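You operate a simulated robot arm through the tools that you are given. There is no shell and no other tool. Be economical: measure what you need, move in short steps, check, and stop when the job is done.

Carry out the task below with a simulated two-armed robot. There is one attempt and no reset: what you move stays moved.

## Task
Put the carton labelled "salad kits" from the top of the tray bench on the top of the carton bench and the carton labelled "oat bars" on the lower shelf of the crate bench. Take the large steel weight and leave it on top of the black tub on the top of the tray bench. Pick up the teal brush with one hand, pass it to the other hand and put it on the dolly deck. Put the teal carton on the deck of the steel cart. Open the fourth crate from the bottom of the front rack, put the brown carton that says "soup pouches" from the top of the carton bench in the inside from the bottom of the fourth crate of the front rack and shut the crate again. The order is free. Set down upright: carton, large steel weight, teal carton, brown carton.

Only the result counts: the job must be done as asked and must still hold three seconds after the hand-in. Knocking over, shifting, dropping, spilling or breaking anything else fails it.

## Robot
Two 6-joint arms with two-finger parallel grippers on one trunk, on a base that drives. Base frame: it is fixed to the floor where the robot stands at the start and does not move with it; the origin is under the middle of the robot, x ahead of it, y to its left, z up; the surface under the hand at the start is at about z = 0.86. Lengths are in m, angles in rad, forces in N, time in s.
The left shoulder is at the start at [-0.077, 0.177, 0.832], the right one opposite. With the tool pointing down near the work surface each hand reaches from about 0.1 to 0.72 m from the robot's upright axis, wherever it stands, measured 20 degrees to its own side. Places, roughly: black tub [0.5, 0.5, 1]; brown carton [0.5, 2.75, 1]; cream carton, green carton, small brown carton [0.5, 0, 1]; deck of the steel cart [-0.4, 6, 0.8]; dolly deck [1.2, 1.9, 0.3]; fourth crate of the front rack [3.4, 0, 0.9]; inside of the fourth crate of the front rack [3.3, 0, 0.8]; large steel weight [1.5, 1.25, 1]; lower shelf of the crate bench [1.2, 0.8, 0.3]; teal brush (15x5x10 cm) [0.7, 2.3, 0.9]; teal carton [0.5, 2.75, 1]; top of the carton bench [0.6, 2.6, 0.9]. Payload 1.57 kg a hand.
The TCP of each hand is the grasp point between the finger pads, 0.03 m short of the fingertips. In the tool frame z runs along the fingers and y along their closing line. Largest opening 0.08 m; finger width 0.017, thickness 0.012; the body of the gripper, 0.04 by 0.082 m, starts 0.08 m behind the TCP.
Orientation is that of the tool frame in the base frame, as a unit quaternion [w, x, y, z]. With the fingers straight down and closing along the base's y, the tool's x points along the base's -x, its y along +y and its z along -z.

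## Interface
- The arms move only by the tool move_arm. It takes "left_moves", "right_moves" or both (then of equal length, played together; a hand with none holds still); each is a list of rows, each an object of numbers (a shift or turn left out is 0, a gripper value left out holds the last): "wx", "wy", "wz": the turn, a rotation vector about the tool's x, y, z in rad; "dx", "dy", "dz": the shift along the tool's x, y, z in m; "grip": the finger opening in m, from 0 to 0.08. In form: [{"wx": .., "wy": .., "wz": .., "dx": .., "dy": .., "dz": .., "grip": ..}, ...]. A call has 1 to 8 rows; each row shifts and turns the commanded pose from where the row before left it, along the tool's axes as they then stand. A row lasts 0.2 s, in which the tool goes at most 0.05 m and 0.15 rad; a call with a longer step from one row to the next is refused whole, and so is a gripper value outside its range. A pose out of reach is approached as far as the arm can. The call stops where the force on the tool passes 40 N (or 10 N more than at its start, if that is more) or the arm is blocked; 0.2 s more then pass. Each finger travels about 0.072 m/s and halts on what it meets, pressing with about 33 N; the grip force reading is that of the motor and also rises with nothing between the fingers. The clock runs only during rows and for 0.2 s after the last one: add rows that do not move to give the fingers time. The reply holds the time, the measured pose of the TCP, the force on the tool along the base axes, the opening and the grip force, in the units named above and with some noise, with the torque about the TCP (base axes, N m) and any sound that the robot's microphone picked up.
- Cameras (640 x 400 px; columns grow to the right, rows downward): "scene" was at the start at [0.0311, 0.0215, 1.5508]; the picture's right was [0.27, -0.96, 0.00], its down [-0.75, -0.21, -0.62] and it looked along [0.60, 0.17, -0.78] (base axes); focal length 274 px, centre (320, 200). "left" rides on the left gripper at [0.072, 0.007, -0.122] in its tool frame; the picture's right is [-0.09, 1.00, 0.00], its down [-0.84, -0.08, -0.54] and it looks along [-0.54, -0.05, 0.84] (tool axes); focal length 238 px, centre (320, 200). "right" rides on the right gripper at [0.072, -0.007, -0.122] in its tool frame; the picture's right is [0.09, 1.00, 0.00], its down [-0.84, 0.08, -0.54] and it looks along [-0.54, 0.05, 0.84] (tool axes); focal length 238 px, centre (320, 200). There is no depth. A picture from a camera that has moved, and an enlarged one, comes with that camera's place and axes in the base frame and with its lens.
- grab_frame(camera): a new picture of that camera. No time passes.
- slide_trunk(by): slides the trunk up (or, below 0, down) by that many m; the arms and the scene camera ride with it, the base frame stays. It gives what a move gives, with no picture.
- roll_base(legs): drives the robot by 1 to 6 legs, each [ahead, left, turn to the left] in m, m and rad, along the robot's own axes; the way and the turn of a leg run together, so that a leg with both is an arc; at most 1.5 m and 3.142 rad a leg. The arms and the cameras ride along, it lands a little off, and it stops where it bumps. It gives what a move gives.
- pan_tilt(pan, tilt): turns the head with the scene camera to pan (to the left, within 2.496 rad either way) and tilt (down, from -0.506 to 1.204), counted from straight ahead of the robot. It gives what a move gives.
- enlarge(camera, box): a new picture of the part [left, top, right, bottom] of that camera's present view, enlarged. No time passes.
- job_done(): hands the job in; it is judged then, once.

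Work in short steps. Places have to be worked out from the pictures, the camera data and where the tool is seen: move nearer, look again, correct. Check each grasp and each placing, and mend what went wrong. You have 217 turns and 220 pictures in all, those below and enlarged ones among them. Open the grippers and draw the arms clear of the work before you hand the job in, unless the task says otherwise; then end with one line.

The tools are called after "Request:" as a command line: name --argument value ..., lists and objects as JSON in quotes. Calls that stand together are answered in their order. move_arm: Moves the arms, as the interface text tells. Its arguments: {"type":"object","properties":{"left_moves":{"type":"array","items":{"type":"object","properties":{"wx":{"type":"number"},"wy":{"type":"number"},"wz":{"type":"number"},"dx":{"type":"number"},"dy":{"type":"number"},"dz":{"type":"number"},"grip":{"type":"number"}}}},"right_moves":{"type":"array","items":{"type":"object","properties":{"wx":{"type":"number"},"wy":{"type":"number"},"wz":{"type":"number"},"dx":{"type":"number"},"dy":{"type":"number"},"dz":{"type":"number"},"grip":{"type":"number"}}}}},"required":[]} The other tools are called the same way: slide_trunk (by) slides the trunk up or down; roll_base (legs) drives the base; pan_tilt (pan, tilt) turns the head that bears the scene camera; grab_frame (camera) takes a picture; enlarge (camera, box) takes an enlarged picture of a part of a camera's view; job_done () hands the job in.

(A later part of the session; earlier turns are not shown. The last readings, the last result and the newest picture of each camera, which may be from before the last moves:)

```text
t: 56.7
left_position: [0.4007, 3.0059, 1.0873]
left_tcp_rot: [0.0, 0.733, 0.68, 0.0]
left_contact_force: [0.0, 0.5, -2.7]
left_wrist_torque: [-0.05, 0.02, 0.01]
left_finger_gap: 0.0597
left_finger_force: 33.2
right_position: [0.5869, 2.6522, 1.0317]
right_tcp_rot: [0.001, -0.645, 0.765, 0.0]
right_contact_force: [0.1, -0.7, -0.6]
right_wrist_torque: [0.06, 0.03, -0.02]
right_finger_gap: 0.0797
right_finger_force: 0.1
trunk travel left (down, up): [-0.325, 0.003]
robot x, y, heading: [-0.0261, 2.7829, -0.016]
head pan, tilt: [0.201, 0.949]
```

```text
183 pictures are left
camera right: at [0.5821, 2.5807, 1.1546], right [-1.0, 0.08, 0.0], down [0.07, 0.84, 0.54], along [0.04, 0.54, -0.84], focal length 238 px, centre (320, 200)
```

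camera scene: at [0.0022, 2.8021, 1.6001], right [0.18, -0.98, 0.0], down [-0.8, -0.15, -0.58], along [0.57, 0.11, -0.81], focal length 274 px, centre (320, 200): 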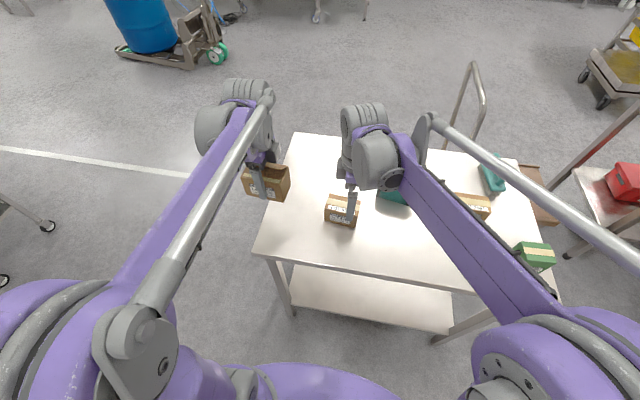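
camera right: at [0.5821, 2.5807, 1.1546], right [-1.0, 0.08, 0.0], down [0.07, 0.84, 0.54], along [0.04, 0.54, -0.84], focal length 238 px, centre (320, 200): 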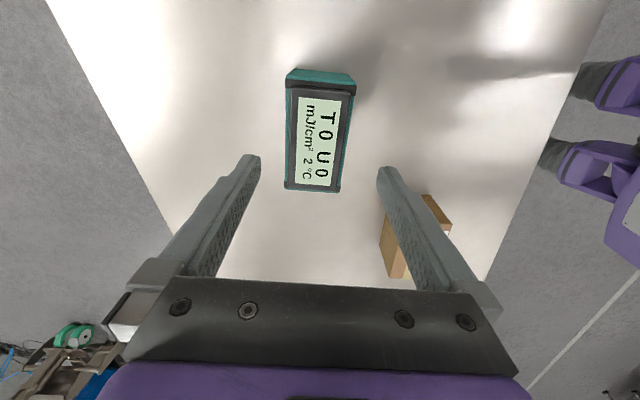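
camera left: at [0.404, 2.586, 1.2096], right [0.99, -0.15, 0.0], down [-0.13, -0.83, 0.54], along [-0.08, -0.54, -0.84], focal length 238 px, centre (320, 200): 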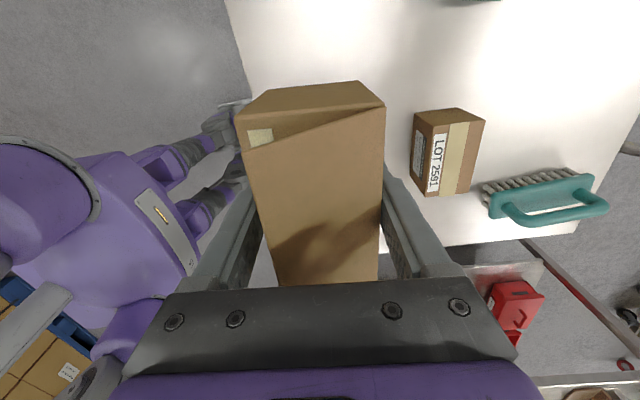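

Aligned. I descend and close.

Request:
move_arm --right_moves '[{"dz": 0.04}, {"dz": 0.04}, {"dz": 0.04}, {"dz": 0.006}, {"grip": 0.03}, {"grip": 0.03}, {"grip": 0.03}, {"grip": 0.03}]'

Request:
grab_frame --camera "right"

```text
t: 58.5
left_position: [0.4004, 3.0055, 1.0879]
left_tcp_rot: [0.0, 0.733, 0.681, 0.0]
left_contact_force: [-0.5, 0.6, -1.5]
left_wrist_torque: [0.01, -0.03, 0.0]
left_finger_gap: 0.0597
left_finger_force: 32.6
right_position: [0.5874, 2.6535, 0.9093]
right_tcp_rot: [0.0, -0.644, 0.765, 0.0]
right_contact_force: [0.6, -0.2, -0.9]
right_wrist_torque: [-0.04, 0.04, -0.01]
right_finger_gap: 0.0599
right_finger_force: 33.3
trunk travel left (down, up): [-0.325, 0.003]
robot x, y, heading: [-0.0227, 2.7886, -0.019]
head pan, tilt: [0.201, 0.949]
```

```text
182 pictures are left
camera right: at [0.5825, 2.5817, 1.0315], right [-1.0, 0.08, 0.0], down [0.07, 0.84, 0.54], along [0.04, 0.54, -0.84], focal length 238 px, centre (320, 200)
```

right: 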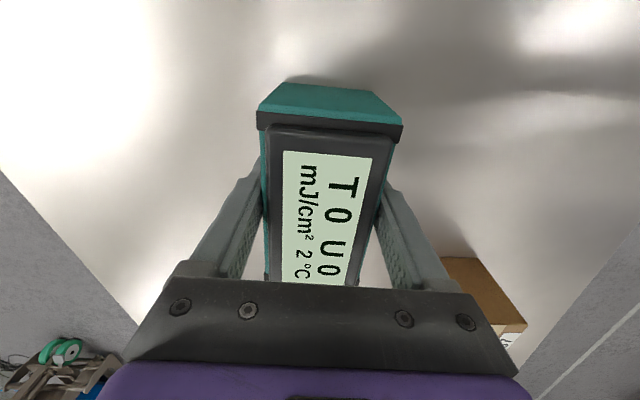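

Teal carton held. I lift it and draw it back, then back away and turn to look toward the steel cart.

Request:
move_arm --right_moves '[{"dz": -0.03}, {"dz": -0.04}, {"dz": -0.04}, {"dz": -0.04}, {"dy": 0.04}, {"dy": 0.04}, {"dy": 0.04}, {"dy": 0.04}]'

Request:
roll_base --legs '[[-0.5, 0, 0], [0, 0, 1.57]]'

Request:
pan_tilt --pan 0.0 --tilt 0.4

Request:
grab_frame --camera "scene"

```text
t: 60.3
left_position: [0.3983, 3.0054, 1.0884]
left_tcp_rot: [0.0, 0.732, 0.681, 0.0]
left_contact_force: [-0.2, -0.3, -2.7]
left_wrist_torque: [0.01, -0.05, 0.0]
left_finger_gap: 0.0598
left_finger_force: 33.2
right_position: [0.4242, 2.6817, 1.0577]
right_tcp_rot: [0.001, -0.644, 0.765, -0.001]
right_contact_force: [0.1, 0.4, -3.6]
right_wrist_torque: [0.02, -0.03, 0.01]
right_finger_gap: 0.0598
right_finger_force: 33.5
trunk travel left (down, up): [-0.325, 0.003]
robot x, y, heading: [-0.0292, 2.7875, -0.013]
head pan, tilt: [0.201, 0.949]
```

```text
t: 67.1
left_position: [-0.7613, 3.2052, 1.0883]
left_tcp_rot: [0.0, 0.009, 1.0, -0.001]
left_contact_force: [0.0, -0.1, -2.2]
left_wrist_torque: [-0.01, 0.0, 0.0]
left_finger_gap: 0.0596
left_finger_force: 32.9
right_position: [-0.4395, 3.25, 1.0563]
right_tcp_rot: [-0.001, 0.998, -0.057, 0.0]
right_contact_force: [-0.6, 0.6, -2.1]
right_wrist_torque: [0.04, -0.02, 0.01]
right_finger_gap: 0.0597
right_finger_force: 33.7
trunk travel left (down, up): [-0.325, 0.003]
robot x, y, heading: [-0.5173, 2.7929, 1.611]
head pan, tilt: [0.201, 0.949]
```

```text
t: 68.1
left_position: [-0.7613, 3.2066, 1.0889]
left_tcp_rot: [0.001, 0.009, 1.0, 0.0]
left_contact_force: [-1.2, 0.1, -1.3]
left_wrist_torque: [0.03, 0.02, -0.03]
left_finger_gap: 0.0597
left_finger_force: 33.1
right_position: [-0.4386, 3.2501, 1.0566]
right_tcp_rot: [0.0, 0.998, -0.058, -0.001]
right_contact_force: [-0.2, 0.2, -2.3]
right_wrist_torque: [0.0, -0.01, -0.03]
right_finger_gap: 0.0597
right_finger_force: 32.9
trunk travel left (down, up): [-0.325, 0.003]
robot x, y, heading: [-0.5235, 2.7921, 1.611]
head pan, tilt: [0.0, 0.4]
```

```text
181 pictures are left
camera scene: at [-0.5214, 2.8433, 1.6466], right [1.0, 0.04, 0.0], down [0.02, -0.39, -0.92], along [-0.04, 0.92, -0.39], focal length 274 px, centre (320, 200)
```

scene: 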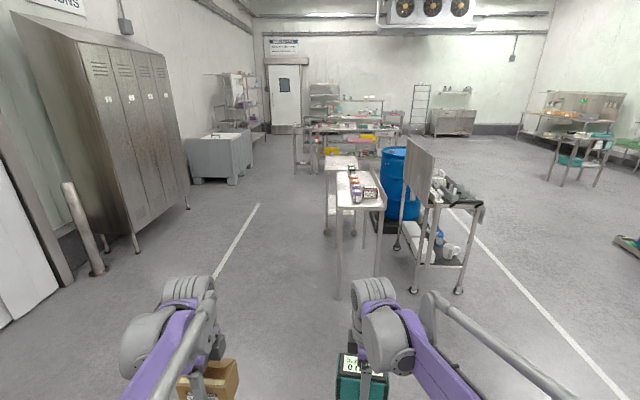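

The cart at about (-.4, 6) appears behind the narrow table. I zoom in.

Request:
enlarge --camera "scene" --box '[280, 110, 500, 300]'

```text
2.11 times, centred on (390, 205) of scene
camera zoom: at [-0.5214, 2.8433, 1.6466], right [1.0, 0.04, 0.0], down [0.02, -0.39, -0.92], along [-0.04, 0.92, -0.39], focal length 578 px, centre (173, 190)
```

zoom: 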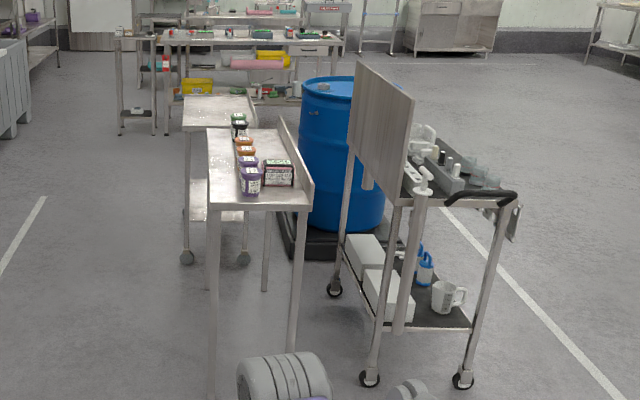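

The steel cart is the empty wheeled one behind, with its deck at about x −.59..−.2, y 5.64..6.3. I drive along its left side and then turn to face it.

Request:
roll_base --legs '[[0, 0.62, -0.04], [1.5, 0, 0], [1.5, 0, 0], [0.22, 0, 0]]'

Request:
pan_tilt --pan -1.3 --tilt 0.6

Request:
grab_frame --camera "scene"

```text
t: 89.4
left_position: [-1.3287, 6.4475, 1.0879]
left_tcp_rot: [-0.001, 0.024, 1.0, 0.0]
left_contact_force: [0.4, 0.2, -2.1]
left_wrist_torque: [0.02, -0.04, -0.01]
left_finger_gap: 0.0598
left_finger_force: 32.7
right_position: [-1.0068, 6.481, 1.0568]
right_tcp_rot: [0.0, 0.997, -0.073, 0.0]
right_contact_force: [0.5, 1.3, -3.1]
right_wrist_torque: [0.0, -0.02, -0.03]
right_finger_gap: 0.0599
right_finger_force: 32.4
trunk travel left (down, up): [-0.325, 0.003]
robot x, y, heading: [-1.0984, 6.0249, 1.582]
head pan, tilt: [0.0, 0.4]
```

```text
t: 90.9
left_position: [-1.3294, 6.448, 1.0881]
left_tcp_rot: [0.0, 0.025, 1.0, 0.0]
left_contact_force: [0.4, -0.8, -1.6]
left_wrist_torque: [-0.03, -0.01, -0.03]
left_finger_gap: 0.0597
left_finger_force: 33.1
right_position: [-1.0071, 6.482, 1.0556]
right_tcp_rot: [0.0, 0.997, -0.074, 0.001]
right_contact_force: [0.8, -1.2, -2.6]
right_wrist_torque: [0.03, -0.02, -0.02]
right_finger_gap: 0.06
right_finger_force: 32.8
trunk travel left (down, up): [-0.325, 0.003]
robot x, y, heading: [-1.1046, 6.0305, 1.58]
head pan, tilt: [-1.3, 0.6]
```

```text
179 pictures are left
camera scene: at [-1.0146, 6.0103, 1.6285], right [0.28, -0.96, 0.0], down [-0.54, -0.16, -0.83], along [0.79, 0.23, -0.56], focal length 274 px, centre (320, 200)
```

scene: 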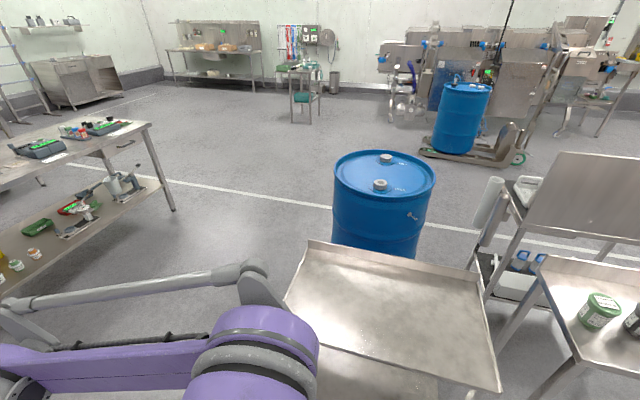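

I turn to face the cart and inch forward.

Request:
roll_base --legs '[[0, 0, -1.58], [0.15, 0, 0]]'

Request:
grab_frame --camera "right"

Request:
pan_tilt --pan -0.1 --tilt 0.9

Request:
grab_frame --camera "scene"

```text
t: 96.0
left_position: [-0.5362, 6.2587, 1.0874]
left_tcp_rot: [0.0, 0.724, 0.69, 0.001]
left_contact_force: [-0.7, -0.2, -2.5]
left_wrist_torque: [-0.03, 0.01, 0.03]
left_finger_gap: 0.0598
left_finger_force: 32.7
right_position: [-0.5016, 5.9364, 1.057]
right_tcp_rot: [0.0, -0.654, 0.757, 0.0]
right_contact_force: [-0.1, 0.0, -3.8]
right_wrist_torque: [-0.04, 0.0, -0.03]
right_finger_gap: 0.0599
right_finger_force: 33.0
trunk travel left (down, up): [-0.325, 0.003]
robot x, y, heading: [-0.9545, 6.0304, 0.005]
head pan, tilt: [-1.3, 0.6]
```

```text
178 pictures are left
camera right: at [-0.5044, 5.8643, 1.1799], right [-1.0, 0.05, 0.0], down [0.04, 0.84, 0.54], along [0.03, 0.54, -0.84], focal length 238 px, centre (320, 200)
```

right: 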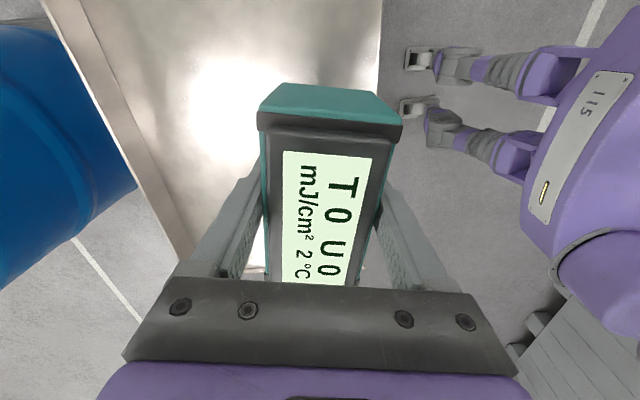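

```text
t: 97.4
left_position: [-0.5345, 6.2586, 1.0876]
left_tcp_rot: [0.0, 0.724, 0.69, 0.0]
left_contact_force: [0.3, -0.1, -0.9]
left_wrist_torque: [0.0, 0.03, 0.01]
left_finger_gap: 0.0595
left_finger_force: 33.4
right_position: [-0.4996, 5.9362, 1.0562]
right_tcp_rot: [-0.001, -0.654, 0.756, 0.001]
right_contact_force: [0.7, -0.1, -1.7]
right_wrist_torque: [0.0, -0.03, 0.01]
right_finger_gap: 0.0599
right_finger_force: 33.1
trunk travel left (down, up): [-0.325, 0.003]
robot x, y, heading: [-0.956, 6.0338, 0.009]
head pan, tilt: [-0.099, 0.901]
```

```text
177 pictures are left
camera scene: at [-0.9229, 6.0233, 1.6037], right [-0.09, -1.0, 0.0], down [-0.78, 0.07, -0.62], along [0.62, -0.06, -0.78], focal length 274 px, centre (320, 200)
```

scene: 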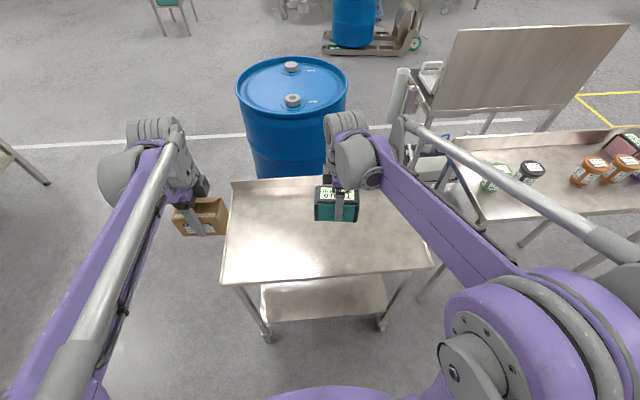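

The deck is clear. I move the carton over its middle and lower most of the way.

Request:
move_arm --right_moves '[{"dy": -0.045}, {"dy": -0.045}, {"dz": 0.04}, {"dz": 0.04}, {"dz": 0.04}, {"dz": 0.02}, {}]'

Request:
grab_frame --camera "right"

```text
t: 99.0
left_position: [-0.5347, 6.2582, 1.0875]
left_tcp_rot: [0.0, 0.724, 0.69, 0.001]
left_contact_force: [0.2, 0.3, -2.1]
left_wrist_torque: [0.02, -0.03, 0.03]
left_finger_gap: 0.0595
left_finger_force: 33.0
right_position: [-0.415, 5.9225, 0.916]
right_tcp_rot: [0.0, -0.654, 0.756, 0.0]
right_contact_force: [-1.0, -0.2, -2.8]
right_wrist_torque: [-0.03, -0.03, 0.01]
right_finger_gap: 0.0598
right_finger_force: 33.2
trunk travel left (down, up): [-0.325, 0.003]
robot x, y, heading: [-0.9569, 6.0272, 0.007]
head pan, tilt: [-0.099, 0.901]
```

```text
176 pictures are left
camera right: at [-0.416, 5.8498, 1.0394], right [-1.0, 0.05, 0.0], down [0.04, 0.84, 0.54], along [0.03, 0.54, -0.84], focal length 238 px, centre (320, 200)
```

right: 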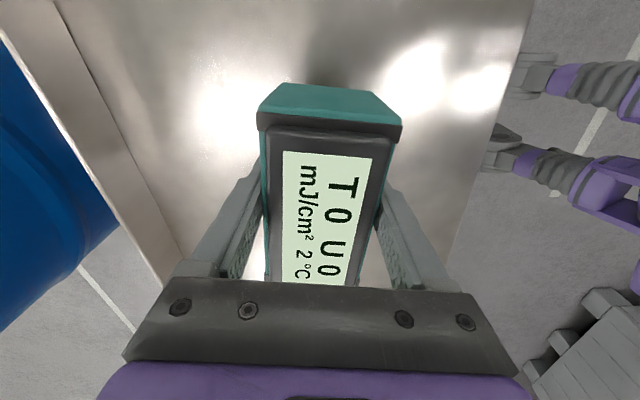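

I lower in small steps until contact.

Request:
move_arm --right_moves '[{"dz": 0.012}, {"dz": 0.012}, {"dz": 0.008}, {"dz": 0.006}, {"dz": 0.006}, {"dz": 0.006}]'

```text
t: 100.4
left_position: [-0.5345, 6.2592, 1.0864]
left_tcp_rot: [0.0, 0.724, 0.69, 0.0]
left_contact_force: [-0.1, 0.1, -2.5]
left_wrist_torque: [-0.02, 0.0, -0.02]
left_finger_gap: 0.0599
left_finger_force: 32.8
right_position: [-0.4111, 5.9221, 0.8656]
right_tcp_rot: [0.0, -0.654, 0.757, -0.001]
right_contact_force: [0.6, 0.0, -3.0]
right_wrist_torque: [-0.02, 0.0, 0.04]
right_finger_gap: 0.0598
right_finger_force: 33.0
trunk travel left (down, up): [-0.325, 0.003]
robot x, y, heading: [-0.9548, 6.0303, 0.011]
head pan, tilt: [-0.099, 0.901]
```

Request:
move_arm --right_moves '[{"dz": 0.006}, {"dz": 0.006}, {"dz": 0.005}, {"dz": 0.005}, {"dz": 0.005}, {"dz": 0.005}]'

```text
t: 101.8
left_position: [-0.5355, 6.259, 1.0887]
left_tcp_rot: [0.0, 0.724, 0.69, 0.0]
left_contact_force: [0.2, 0.1, -1.4]
left_wrist_torque: [0.01, -0.02, 0.01]
left_finger_gap: 0.0598
left_finger_force: 33.1
right_position: [-0.4125, 5.9241, 0.8354]
right_tcp_rot: [0.0, -0.654, 0.756, -0.001]
right_contact_force: [-0.1, 0.5, 24.1]
right_wrist_torque: [-0.06, -0.01, -0.08]
right_finger_gap: 0.0597
right_finger_force: 24.1
trunk travel left (down, up): [-0.325, 0.003]
robot x, y, heading: [-0.9532, 6.0316, 0.008]
head pan, tilt: [-0.099, 0.901]
```

Contact at z≈.835. I release and rise.

Request:
move_arm --right_moves '[{"grip": 0.08}, {"grip": 0.08}, {"grip": 0.08}, {"dz": -0.03}, {"dz": -0.05}, {"dz": -0.05}, {"dz": -0.05}, {"dz": -0.03}]'

Request:
grab_frame --camera "right"

```text
t: 103.6
left_position: [-0.5345, 6.2576, 1.0882]
left_tcp_rot: [0.001, 0.723, 0.691, 0.0]
left_contact_force: [-0.4, -0.9, -2.4]
left_wrist_torque: [-0.01, 0.0, 0.03]
left_finger_gap: 0.0597
left_finger_force: 32.9
right_position: [-0.4129, 5.9231, 1.0449]
right_tcp_rot: [0.0, -0.654, 0.757, 0.0]
right_contact_force: [-0.9, 0.7, 0.1]
right_wrist_torque: [0.0, 0.01, 0.02]
right_finger_gap: 0.0803
right_finger_force: 0.0
trunk travel left (down, up): [-0.325, 0.003]
robot x, y, heading: [-0.9532, 6.03, 0.01]
head pan, tilt: [-0.099, 0.901]
```

```text
175 pictures are left
camera right: at [-0.4151, 5.851, 1.1666], right [-1.0, 0.05, 0.0], down [0.04, 0.84, 0.54], along [0.03, 0.54, -0.84], focal length 238 px, centre (320, 200)
```

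right: 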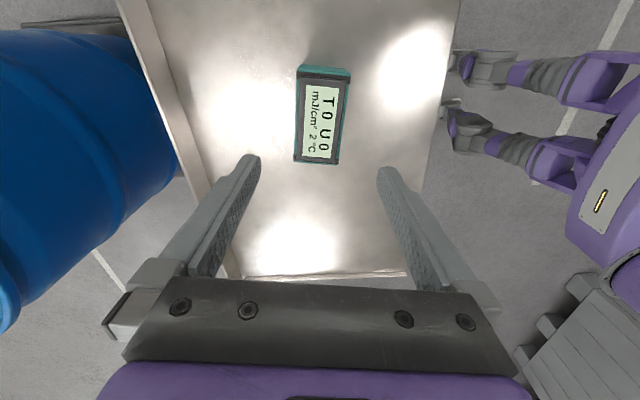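

Teal carton stands on the deck. I draw the arm back a bit and return to the carton bench for the soup pouches.

Request:
move_arm --right_moves '[{"dy": 0.04}, {"dy": 0.04}, {"dy": 0.03}]'

Request:
roll_base --legs '[[-0.25, 0, 0], [0, -1.2, 0], [0, -1.2, 0], [0, -1.08, 0]]'

```text
t: 104.4
left_position: [-0.5351, 6.2583, 1.0879]
left_tcp_rot: [-0.001, 0.723, 0.691, 0.0]
left_contact_force: [-0.1, 0.9, -2.8]
left_wrist_torque: [0.02, 0.03, 0.04]
left_finger_gap: 0.0598
left_finger_force: 33.3
right_position: [-0.5219, 5.9386, 1.0442]
right_tcp_rot: [-0.001, -0.654, 0.756, 0.0]
right_contact_force: [-0.1, 0.2, -0.1]
right_wrist_torque: [0.05, 0.02, 0.02]
right_finger_gap: 0.0796
right_finger_force: 0.0
trunk travel left (down, up): [-0.325, 0.003]
robot x, y, heading: [-0.9603, 6.0293, 0.009]
head pan, tilt: [-0.099, 0.901]
```

```text
t: 136.5
left_position: [-0.8374, 2.7294, 1.0876]
left_tcp_rot: [0.0, 0.748, 0.664, 0.0]
left_contact_force: [-1.0, 0.4, -2.1]
left_wrist_torque: [-0.01, 0.0, 0.0]
left_finger_gap: 0.0597
left_finger_force: 33.1
right_position: [-0.8479, 2.4073, 1.0448]
right_tcp_rot: [0.0, -0.628, 0.779, -0.001]
right_contact_force: [-0.8, 0.2, 0.0]
right_wrist_torque: [0.01, -0.01, -0.01]
right_finger_gap: 0.0799
right_finger_force: 0.0
trunk travel left (down, up): [-0.325, 0.003]
robot x, y, heading: [-1.2732, 2.5318, -0.06]
head pan, tilt: [-0.099, 0.901]
```

Request:
roll_base --legs '[[0, 0, 0.06], [1.24, 0, 0]]'

Request:
grab_frame --camera "scene"

Request:
grab_frame --camera "right"

```text
t: 143.3
left_position: [0.412, 2.732, 1.0877]
left_tcp_rot: [0.0, 0.735, 0.678, 0.0]
left_contact_force: [-0.7, 0.5, -2.2]
left_wrist_torque: [-0.04, -0.01, -0.03]
left_finger_gap: 0.0597
left_finger_force: 32.5
right_position: [0.4166, 2.4099, 1.0446]
right_tcp_rot: [0.001, -0.643, 0.766, 0.0]
right_contact_force: [0.7, -0.2, -0.1]
right_wrist_torque: [0.0, 0.04, 0.0]
right_finger_gap: 0.08
right_finger_force: 0.0
trunk travel left (down, up): [-0.325, 0.003]
robot x, y, heading: [-0.0159, 2.5186, -0.02]
head pan, tilt: [-0.099, 0.901]
```

```text
174 pictures are left
camera scene: at [0.017, 2.5086, 1.6036], right [-0.12, -0.99, 0.0], down [-0.78, 0.09, -0.62], along [0.62, -0.07, -0.78], focal length 274 px, centre (320, 200)
```

scene: 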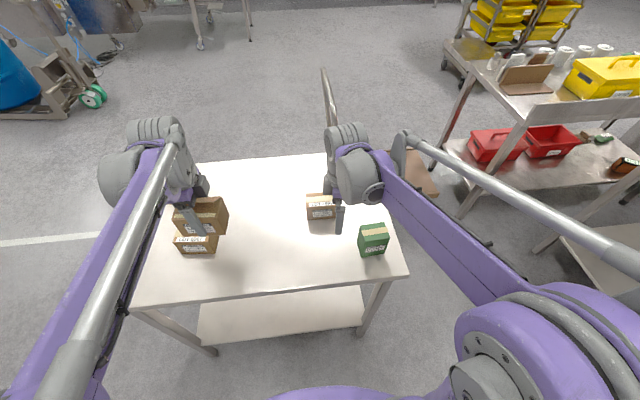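

```text
173 pictures are left
camera right: at [0.4111, 2.3384, 1.1673], right [-1.0, 0.08, 0.0], down [0.07, 0.84, 0.54], along [0.05, 0.54, -0.84], focal length 238 px, centre (320, 200)
```

right: 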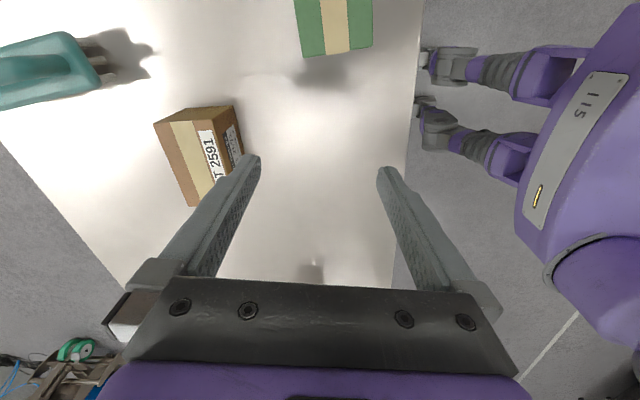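

Request:
enlarge --camera "scene" --box '[290, 180, 350, 230]'

Request:
enlarge --camera "right" --box '[140, 90, 270, 220]'

```text
8.00 times, centred on (320, 205) of scene
camera zoom: at [0.017, 2.5086, 1.6036], right [-0.12, -0.99, 0.0], down [-0.78, 0.09, -0.62], along [0.62, -0.07, -0.78], focal length 2196 px, centre (320, 160)
```

zoom: 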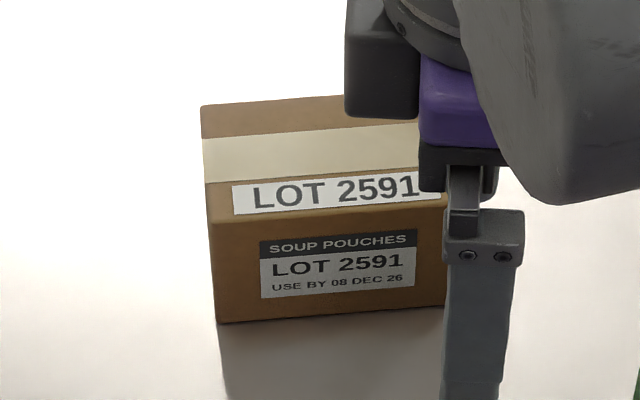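

```text
3.08 times, centred on (205, 155) of right
camera zoom: at [0.4111, 2.3384, 1.1673], right [-1.0, 0.08, 0.0], down [0.07, 0.84, 0.54], along [0.05, 0.54, -0.84], focal length 733 px, centre (674, 338)
```

zoom: 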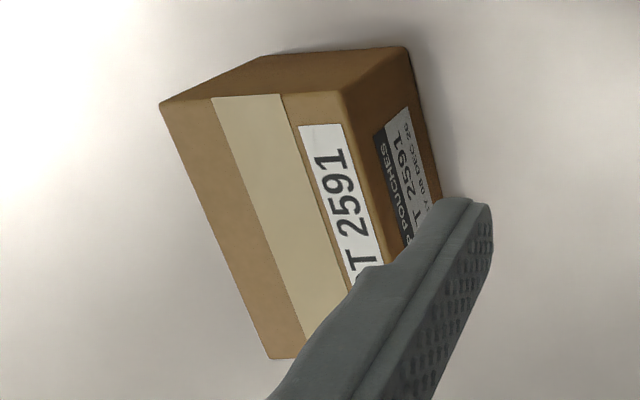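

Label confirmed "soup pouches", centred near (.552, 2.441). I align the right hand over it.

Request:
move_arm --right_moves '[{"dx": -0.018, "dy": -0.0426}, {"dx": -0.018, "dy": -0.0426}, {"dx": -0.018, "dy": -0.0426}, {"wz": -0.134}, {"dz": 0.02}, {}]'

Request:
grab_frame --camera "right"

```text
t: 144.7
left_position: [0.4119, 2.7323, 1.0879]
left_tcp_rot: [0.0, 0.734, 0.679, 0.001]
left_contact_force: [0.2, 0.0, -1.0]
left_wrist_torque: [-0.03, -0.04, 0.01]
left_finger_gap: 0.0598
left_finger_force: 32.8
right_position: [0.553, 2.4408, 1.0245]
right_tcp_rot: [0.0, -0.692, 0.722, 0.0]
right_contact_force: [0.3, -0.9, -0.1]
right_wrist_torque: [0.01, 0.04, -0.01]
right_finger_gap: 0.0801
right_finger_force: 0.1
trunk travel left (down, up): [-0.325, 0.003]
robot x, y, heading: [-0.0132, 2.5153, -0.026]
head pan, tilt: [-0.099, 0.901]
```

```text
170 pictures are left
camera right: at [0.557, 2.3685, 1.1476], right [-1.0, -0.05, 0.0], down [-0.04, 0.84, 0.54], along [-0.03, 0.54, -0.84], focal length 238 px, centre (320, 200)
```

right: 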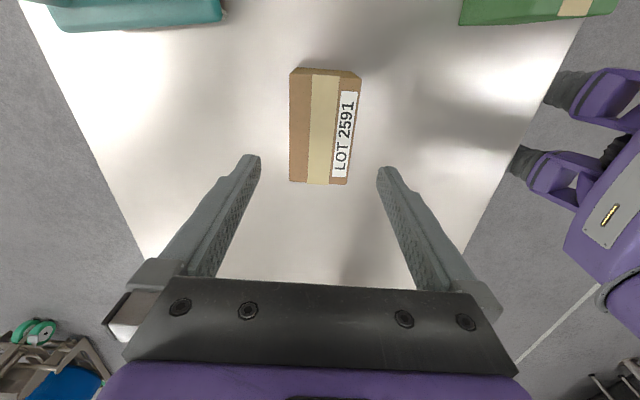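

Well centred; I descend, close, and lift.

Request:
move_arm --right_moves '[{"dz": 0.04}, {"dz": 0.04}, {"dz": 0.038}, {"grip": 0.03}, {"grip": 0.03}, {"grip": 0.03}, {"grip": 0.03}]'

Request:
move_arm --right_moves '[{"dz": -0.03}, {"dz": -0.04}, {"dz": -0.04}, {"dz": -0.04}, {"dy": 0.04}, {"dy": 0.04}, {"dy": 0.04}, {"dy": 0.04}]'

Request:
grab_frame --camera "right"

```text
t: 146.3
left_position: [0.4132, 2.7318, 1.0889]
left_tcp_rot: [-0.001, 0.734, 0.679, 0.0]
left_contact_force: [-0.5, -0.3, -2.5]
left_wrist_torque: [0.0, 0.01, -0.04]
left_finger_gap: 0.0596
left_finger_force: 32.6
right_position: [0.5499, 2.4407, 0.9025]
right_tcp_rot: [0.0, -0.692, 0.722, 0.0]
right_contact_force: [-0.2, 0.6, -0.2]
right_wrist_torque: [0.04, -0.01, -0.01]
right_finger_gap: 0.0599
right_finger_force: 32.7
trunk travel left (down, up): [-0.325, 0.003]
robot x, y, heading: [-0.0182, 2.5148, -0.021]
head pan, tilt: [-0.099, 0.901]
```

```text
t: 148.1
left_position: [0.4105, 2.7317, 1.0878]
left_tcp_rot: [0.001, 0.734, 0.679, 0.0]
left_contact_force: [0.4, 0.5, -1.8]
left_wrist_torque: [0.02, -0.03, -0.01]
left_finger_gap: 0.0597
left_finger_force: 32.8
right_position: [0.3909, 2.4475, 1.0523]
right_tcp_rot: [0.0, -0.692, 0.722, -0.001]
right_contact_force: [-0.7, 0.0, -1.8]
right_wrist_torque: [-0.01, -0.02, -0.03]
right_finger_gap: 0.0598
right_finger_force: 33.1
trunk travel left (down, up): [-0.325, 0.003]
robot x, y, heading: [-0.0194, 2.5187, -0.024]
head pan, tilt: [-0.099, 0.901]
```

```text
169 pictures are left
camera right: at [0.3954, 2.3754, 1.1765], right [-1.0, -0.05, 0.0], down [-0.04, 0.84, 0.54], along [-0.03, 0.54, -0.84], focal length 238 px, centre (320, 200)
```

right: 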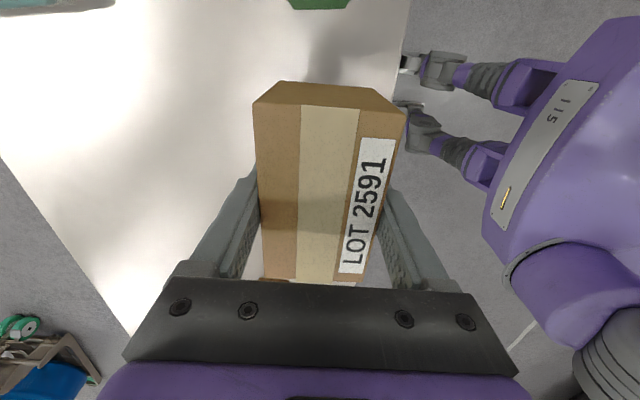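

Soup pouches held. I drive around behind the carton bench toward the rack side and look.

Request:
roll_base --legs '[[-0.35, 0, 0.02], [0, 1.25, 0], [1.3, 0, 0], [1.3, 0, 0]]'

Request:
pan_tilt --pan -1.2 --tilt 0.45

Request:
grab_frame --camera "scene"

```text
t: 173.4
left_position: [2.6343, 4.0515, 1.0873]
left_tcp_rot: [0.0, 0.714, 0.7, 0.0]
left_contact_force: [0.9, 0.2, -1.8]
left_wrist_torque: [-0.04, 0.02, 0.03]
left_finger_gap: 0.0598
left_finger_force: 32.9
right_position: [2.632, 3.7679, 1.0537]
right_tcp_rot: [0.0, 0.714, -0.7, 0.0]
right_contact_force: [-0.4, 0.2, -2.5]
right_wrist_torque: [0.0, 0.02, 0.0]
right_finger_gap: 0.0598
right_finger_force: 32.8
trunk travel left (down, up): [-0.325, 0.003]
robot x, y, heading: [2.221, 3.8088, 0.042]
head pan, tilt: [-0.099, 0.901]
```

```text
t: 174.8
left_position: [2.6347, 4.0518, 1.0878]
left_tcp_rot: [-0.001, 0.713, 0.701, 0.001]
left_contact_force: [0.3, -0.1, -2.7]
left_wrist_torque: [0.0, 0.0, -0.01]
left_finger_gap: 0.0598
left_finger_force: 33.0
right_position: [2.6328, 3.7673, 1.0523]
right_tcp_rot: [0.0, 0.714, -0.7, 0.0]
right_contact_force: [-1.0, 0.8, -1.8]
right_wrist_torque: [0.01, 0.02, 0.0]
right_finger_gap: 0.06
right_finger_force: 32.9
trunk travel left (down, up): [-0.325, 0.003]
robot x, y, heading: [2.2217, 3.8115, 0.038]
head pan, tilt: [-1.201, 0.45]
```

```text
168 pictures are left
camera scene: at [2.215, 3.7255, 1.642], right [-0.92, -0.4, 0.0], down [-0.17, 0.4, -0.9], along [0.36, -0.83, -0.44], focal length 274 px, centre (320, 200)
```

scene: 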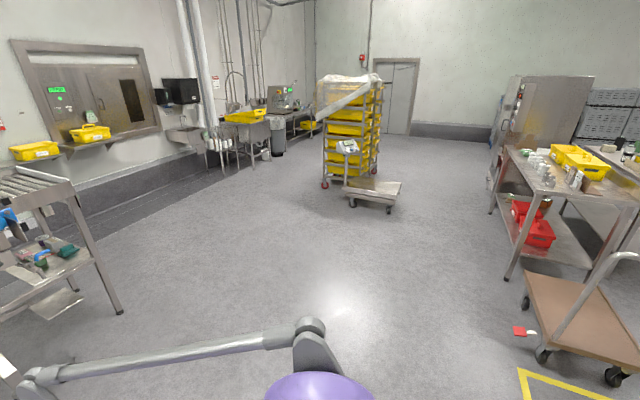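

I zoom at the crate bench and the rack.

Request:
enlarge --camera "scene" --box '[470, 130, 640, 290]'

Request:
enlarge --camera "scene" --box '[290, 60, 420, 220]'

```text
2.50 times, centred on (555, 210) of scene
camera zoom: at [2.215, 3.7255, 1.642], right [-0.92, -0.4, 0.0], down [-0.17, 0.4, -0.9], along [0.36, -0.83, -0.44], focal length 686 px, centre (-268, 175)
```

zoom: 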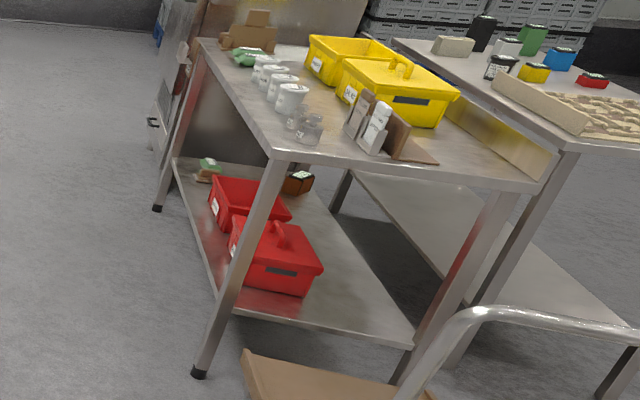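

```text
2.50 times, centred on (355, 140) of scene
camera zoom: at [2.215, 3.7255, 1.642], right [-0.92, -0.4, 0.0], down [-0.17, 0.4, -0.9], along [0.36, -0.83, -0.44], focal length 686 px, centre (232, 350)
```

zoom: 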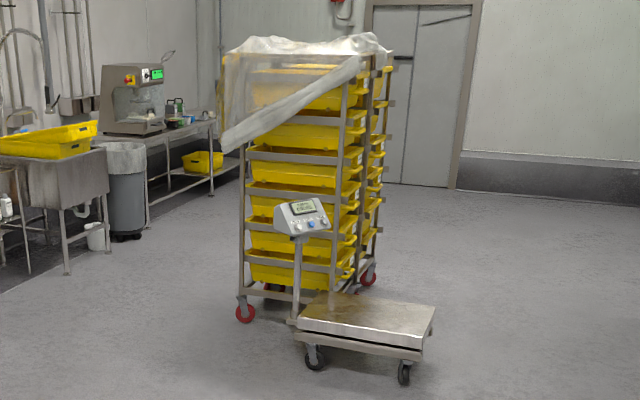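

Key findings: the shelf has free space near its far edge around (1.40, .57), and the two steel weights stand near the bench corner. I drive down to about (2.2, .8) and turn to face −x.

Request:
roll_base --legs '[[0, -1.5, -0.04], [0, -1.45, 0]]'

Request:
pan_tilt --pan -0.5 --tilt 0.5

Request:
grab_frame --camera "scene"

```text
t: 200.2
left_position: [2.6406, 1.1197, 1.0877]
left_tcp_rot: [0.0, 0.732, 0.681, 0.001]
left_contact_force: [1.3, 0.6, -1.8]
left_wrist_torque: [-0.02, -0.01, 0.02]
left_finger_gap: 0.0595
left_finger_force: 33.1
right_position: [2.6224, 0.834, 1.0533]
right_tcp_rot: [0.0, -0.695, 0.719, 0.0]
right_contact_force: [-0.3, 0.3, -2.8]
right_wrist_torque: [0.02, 0.03, 0.02]
right_finger_gap: 0.0599
right_finger_force: 32.6
trunk travel left (down, up): [-0.325, 0.003]
robot x, y, heading: [2.216, 0.8992, -0.013]
head pan, tilt: [-1.201, 0.45]
```

```text
t: 201.3
left_position: [2.6413, 1.1194, 1.0875]
left_tcp_rot: [0.0, 0.732, 0.682, -0.001]
left_contact_force: [0.2, 0.5, -1.5]
left_wrist_torque: [0.0, 0.01, -0.02]
left_finger_gap: 0.0596
left_finger_force: 33.2
right_position: [2.6231, 0.8342, 1.0533]
right_tcp_rot: [-0.001, -0.695, 0.719, -0.001]
right_contact_force: [-0.1, -0.4, -2.4]
right_wrist_torque: [0.0, 0.01, 0.03]
right_finger_gap: 0.0596
right_finger_force: 32.6
trunk travel left (down, up): [-0.325, 0.003]
robot x, y, heading: [2.2165, 0.9023, -0.01]
head pan, tilt: [-0.499, 0.499]
```

```text
165 pictures are left
camera scene: at [2.2512, 0.8572, 1.6375], right [-0.49, -0.87, 0.0], down [-0.42, 0.24, -0.88], along [0.76, -0.43, -0.48], focal length 274 px, centre (320, 200)
```

scene: 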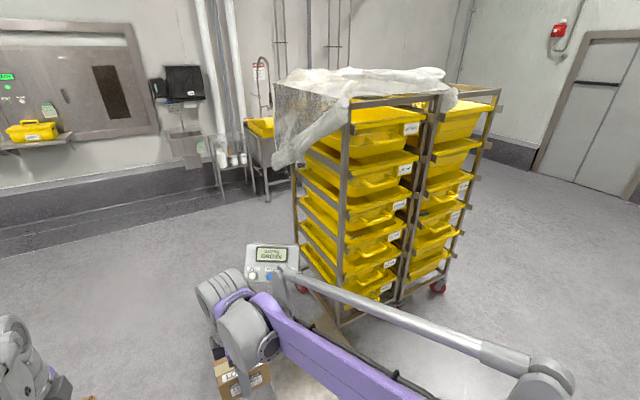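

The front rack's crates face −x. Now I turn around to face the crate bench.

Request:
roll_base --legs '[[0, 0, 1.57], [0, 0, 1.57]]'

Request:
pan_tilt --pan 0.0 --tilt 0.75

Request:
grab_frame --camera "scene"

```text
t: 209.3
left_position: [1.7932, 0.6749, 1.0881]
left_tcp_rot: [0.0, -0.686, 0.727, 0.0]
left_contact_force: [0.3, -0.5, -3.4]
left_wrist_torque: [-0.03, -0.03, 0.0]
left_finger_gap: 0.0598
left_finger_force: 33.3
right_position: [1.8071, 0.9589, 1.052]
right_tcp_rot: [0.0, 0.714, 0.7, 0.0]
right_contact_force: [-0.6, -0.3, -2.8]
right_wrist_torque: [-0.04, -0.02, 0.04]
right_finger_gap: 0.06
right_finger_force: 32.9
trunk travel left (down, up): [-0.325, 0.003]
robot x, y, heading: [2.2167, 0.8999, 3.144]
head pan, tilt: [-0.499, 0.499]
```

```text
t: 210.3
left_position: [1.7939, 0.6743, 1.0876]
left_tcp_rot: [0.001, -0.686, 0.727, 0.0]
left_contact_force: [0.2, -0.2, -2.0]
left_wrist_torque: [-0.01, 0.03, 0.0]
left_finger_gap: 0.0598
left_finger_force: 33.2
right_position: [1.807, 0.9594, 1.054]
right_tcp_rot: [0.0, 0.714, 0.7, 0.001]
right_contact_force: [0.1, 0.3, -1.4]
right_wrist_torque: [-0.01, 0.04, -0.01]
right_finger_gap: 0.0594
right_finger_force: 32.9
trunk travel left (down, up): [-0.325, 0.003]
robot x, y, heading: [2.2163, 0.9007, 3.146]
head pan, tilt: [0.0, 0.75]
```

```text
164 pictures are left
camera scene: at [2.1754, 0.9012, 1.6156], right [0.0, 1.0, 0.0], down [0.68, 0.0, -0.73], along [-0.73, 0.0, -0.68], focal length 274 px, centre (320, 200)
```

scene: 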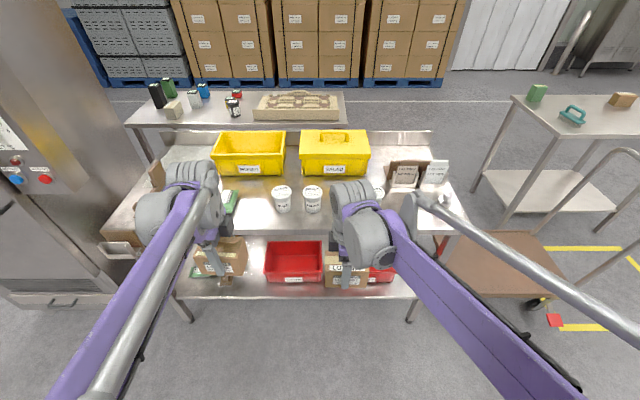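

I lower the trunk fully; both hands are clear of the bench edge.

Request:
slide_trunk --by -0.324

Request:
move_arm --left_moves '[{"dz": 0.045}, {"dz": 0.045}, {"dz": 0.045}, {"dz": 0.045}, {"dz": 0.045}, {"dz": 0.045}]'

Request:
grab_frame --camera "scene"

Request:
grab_frame --camera "left"

```text
t: 213.5
left_position: [1.7949, 0.6762, 0.7639]
left_tcp_rot: [0.0, -0.686, 0.727, 0.0]
left_contact_force: [0.1, 0.0, -2.0]
left_wrist_torque: [0.0, 0.01, 0.01]
left_finger_gap: 0.0597
left_finger_force: 32.5
right_position: [1.8077, 0.9584, 0.729]
right_tcp_rot: [-0.001, 0.715, 0.699, -0.001]
right_contact_force: [0.1, -0.6, -2.7]
right_wrist_torque: [0.01, -0.03, 0.02]
right_finger_gap: 0.0596
right_finger_force: 32.5
trunk travel left (down, up): [-0.001, 0.327]
robot x, y, heading: [2.2174, 0.9009, 3.138]
head pan, tilt: [0.0, 0.75]
```

```text
t: 214.9
left_position: [1.794, 0.6706, 0.493]
left_tcp_rot: [0.0, -0.687, 0.727, 0.0]
left_contact_force: [-0.4, 0.5, -1.8]
left_wrist_torque: [0.01, -0.04, -0.02]
left_finger_gap: 0.0596
left_finger_force: 32.7
right_position: [1.8069, 0.9587, 0.7292]
right_tcp_rot: [0.0, 0.714, 0.7, 0.0]
right_contact_force: [0.9, -0.1, -2.2]
right_wrist_torque: [-0.05, -0.02, 0.01]
right_finger_gap: 0.0598
right_finger_force: 33.6
trunk travel left (down, up): [-0.001, 0.327]
robot x, y, heading: [2.2177, 0.9029, 3.144]
head pan, tilt: [0.0, 0.75]
```

```text
163 pictures are left
camera scene: at [2.1223, 0.9011, 1.2854], right [0.0, 1.0, 0.0], down [0.68, 0.0, -0.73], along [-0.73, 0.0, -0.68], focal length 274 px, centre (320, 200)
```

scene: 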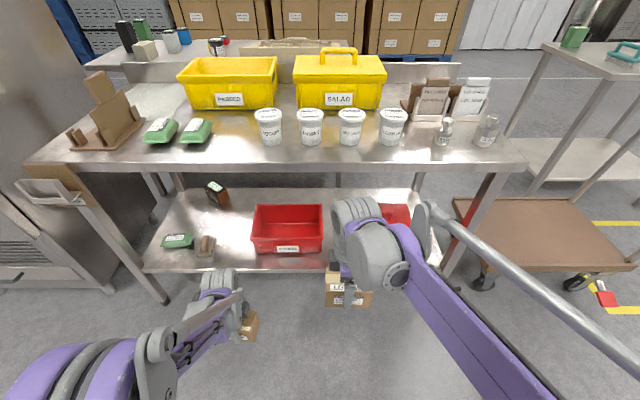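

```text
162 pictures are left
camera left: at [1.7835, 0.5995, 0.6147], right [-0.99, 0.15, 0.0], down [0.12, 0.83, 0.54], along [0.08, 0.54, -0.84], focal length 238 px, centre (320, 200)
```

left: 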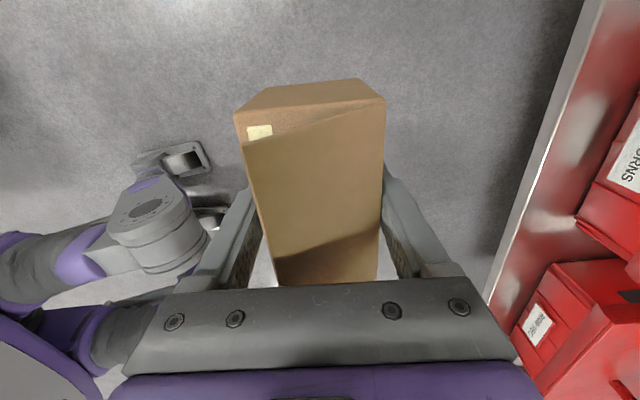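

Excellent view: the free slot on the shelf is y≈.44–.60 near the edge (between the brush and the red crate). I nudge the base to put the left hand in line with it.

Request:
roll_base --legs '[[0.15, 0.13, 0]]'

Request:
move_arm --left_moves '[{"dz": 0.04}, {"dz": 0.04}, {}]'

Request:
grab_frame --camera "scene"

Request:
grab_frame --camera "left"

```text
t: 216.7
left_position: [1.6394, 0.5467, 0.4937]
left_tcp_rot: [0.0, -0.685, 0.728, 0.0]
left_contact_force: [-0.2, 0.3, -2.0]
left_wrist_torque: [0.04, -0.05, 0.0]
left_finger_gap: 0.0597
left_finger_force: 33.3
right_position: [1.6546, 0.8344, 0.7281]
right_tcp_rot: [0.0, 0.716, 0.698, 0.0]
right_contact_force: [-0.2, 0.7, -1.6]
right_wrist_torque: [-0.03, 0.01, -0.02]
right_finger_gap: 0.0597
right_finger_force: 32.8
trunk travel left (down, up): [-0.001, 0.327]
robot x, y, heading: [2.0608, 0.7725, 3.137]
head pan, tilt: [0.0, 0.75]
```

```text
t: 217.4
left_position: [1.6366, 0.5461, 0.4125]
left_tcp_rot: [0.0, -0.685, 0.729, 0.0]
left_contact_force: [1.2, -0.1, -1.9]
left_wrist_torque: [0.01, -0.02, 0.01]
left_finger_gap: 0.0598
left_finger_force: 33.0
right_position: [1.6536, 0.8336, 0.7292]
right_tcp_rot: [0.0, 0.716, 0.698, 0.0]
right_contact_force: [1.5, 0.4, -1.3]
right_wrist_torque: [-0.01, 0.0, 0.02]
right_finger_gap: 0.0597
right_finger_force: 33.0
trunk travel left (down, up): [-0.001, 0.327]
robot x, y, heading: [2.0616, 0.7765, 3.137]
head pan, tilt: [0.0, 0.75]
```

```text
161 pictures are left
camera scene: at [1.9692, 0.775, 1.2854], right [0.0, 1.0, 0.0], down [0.68, 0.0, -0.73], along [-0.73, 0.0, -0.68], focal length 274 px, centre (320, 200)
```

scene: 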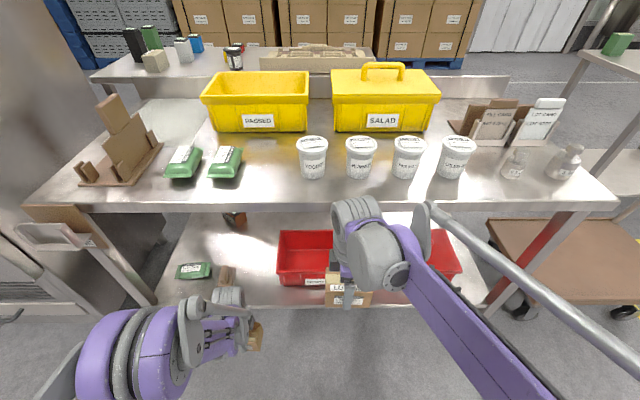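

```text
160 pictures are left
camera left: at [1.6267, 0.4748, 0.5333], right [-0.99, 0.15, 0.0], down [0.13, 0.83, 0.54], along [0.08, 0.54, -0.84], focal length 238 px, centre (320, 200)
```

left: 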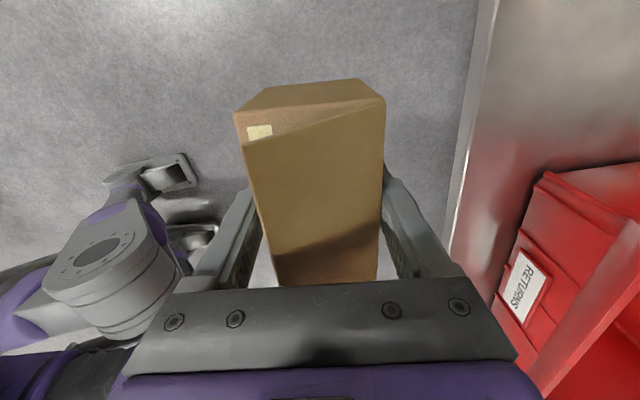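

I slide the carton in under the bench top, halfway first.

Request:
move_arm --left_moves '[{"dx": 0.013, "dy": 0.036}, {"dx": 0.013, "dy": 0.036}, {"dx": 0.008, "dy": 0.036}, {}]'

Request:
grab_frame --camera "scene"

Request:
grab_frame --camera "left"

```text
t: 218.4
left_position: [1.5278, 0.5193, 0.4086]
left_tcp_rot: [0.0, -0.685, 0.728, 0.0]
left_contact_force: [0.3, 0.0, -2.5]
left_wrist_torque: [-0.02, -0.01, 0.02]
left_finger_gap: 0.0597
left_finger_force: 33.2
right_position: [1.655, 0.835, 0.7298]
right_tcp_rot: [0.0, 0.716, 0.698, 0.0]
right_contact_force: [-0.5, 0.3, -2.7]
right_wrist_torque: [-0.03, -0.02, 0.04]
right_finger_gap: 0.0597
right_finger_force: 32.7
trunk travel left (down, up): [-0.001, 0.327]
robot x, y, heading: [2.0664, 0.773, 3.136]
head pan, tilt: [0.0, 0.75]
```

```text
159 pictures are left
camera scene: at [1.9691, 0.775, 1.2854], right [0.0, 1.0, 0.0], down [0.68, 0.0, -0.73], along [-0.73, 0.0, -0.68], focal length 274 px, centre (320, 200)
```

scene: 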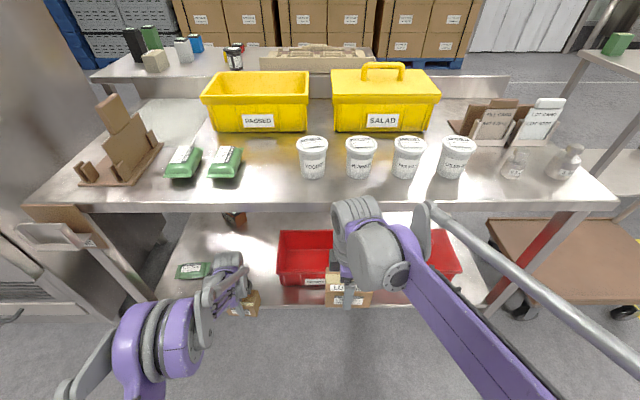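

```text
158 pictures are left
camera left: at [1.5176, 0.4486, 0.5302], right [-0.99, 0.15, 0.0], down [0.13, 0.83, 0.54], along [0.08, 0.54, -0.84], focal length 238 px, centre (320, 200)
```

left: 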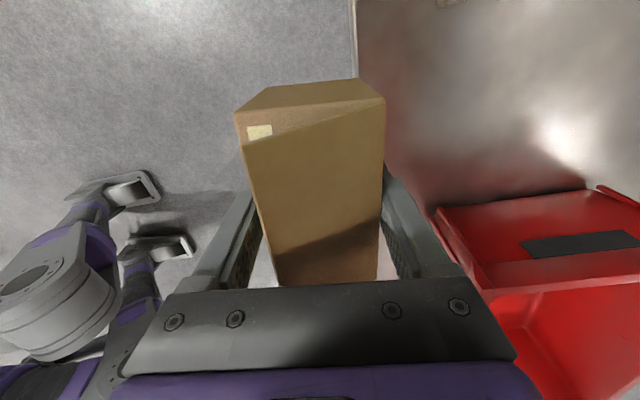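

Slot confirmed free. I push in 9.5 cm more and lower gently.

Request:
move_arm --left_moves '[{"dy": 0.032}, {"dy": 0.032}, {"dy": 0.03}, {"dz": 0.025}, {"dz": 0.015}, {"dz": 0.006}, {}]'

Request:
grab_frame --camera "left"

Request:
grab_frame --camera "scene"

```text
t: 220.1
left_position: [1.4343, 0.5234, 0.3682]
left_tcp_rot: [0.0, -0.685, 0.728, 0.0]
left_contact_force: [0.1, 0.0, -1.7]
left_wrist_torque: [0.01, -0.01, -0.03]
left_finger_gap: 0.0599
left_finger_force: 32.9
right_position: [1.6537, 0.8334, 0.7283]
right_tcp_rot: [-0.001, 0.715, 0.699, 0.0]
right_contact_force: [0.4, -0.8, -2.8]
right_wrist_torque: [-0.04, 0.01, -0.02]
right_finger_gap: 0.0599
right_finger_force: 33.3
trunk travel left (down, up): [-0.001, 0.327]
robot x, y, heading: [2.0652, 0.7726, 3.139]
head pan, tilt: [0.0, 0.75]
```

```text
157 pictures are left
camera left: at [1.4236, 0.4527, 0.4887], right [-0.99, 0.15, 0.0], down [0.13, 0.83, 0.54], along [0.08, 0.54, -0.84], focal length 238 px, centre (320, 200)
```

left: 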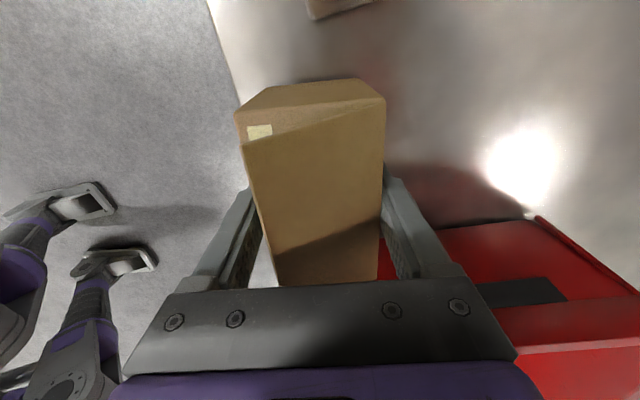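

```text
156 pictures are left
camera scene: at [1.969, 0.775, 1.2854], right [0.0, 1.0, 0.0], down [0.68, 0.0, -0.73], along [-0.73, 0.0, -0.68], focal length 274 px, centre (320, 200)
```

scene: 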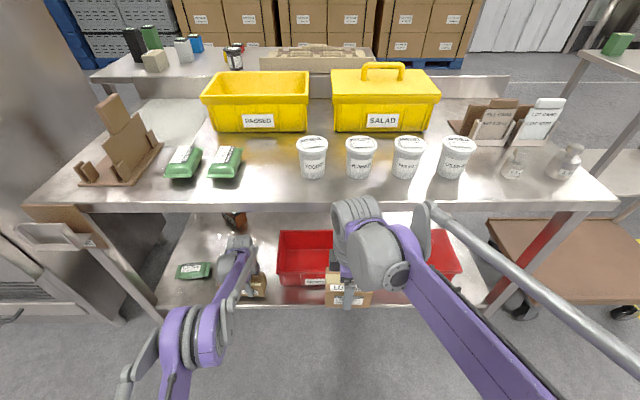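

I go 1.2 cm deeper and lower to contact.

Request:
move_arm --left_moves '[{"dy": 0.012}, {"dz": 0.008}, {"dz": 0.005}, {"dz": 0.005}, {"dz": 0.004}, {"dz": 0.004}, {}]'

```text
t: 221.7
left_position: [1.4247, 0.5263, 0.3436]
left_tcp_rot: [-0.001, -0.685, 0.728, 0.0]
left_contact_force: [-2.5, -1.5, 14.8]
left_wrist_torque: [-0.38, -0.23, -0.01]
left_finger_gap: 0.0597
left_finger_force: 32.8
right_position: [1.6549, 0.8351, 0.7295]
right_tcp_rot: [0.0, 0.716, 0.698, -0.001]
right_contact_force: [0.1, -0.2, -3.4]
right_wrist_torque: [0.01, 0.01, 0.0]
right_finger_gap: 0.0598
right_finger_force: 33.1
trunk travel left (down, up): [-0.001, 0.327]
robot x, y, heading: [2.0628, 0.7731, 3.134]
head pan, tilt: [0.0, 0.75]
```

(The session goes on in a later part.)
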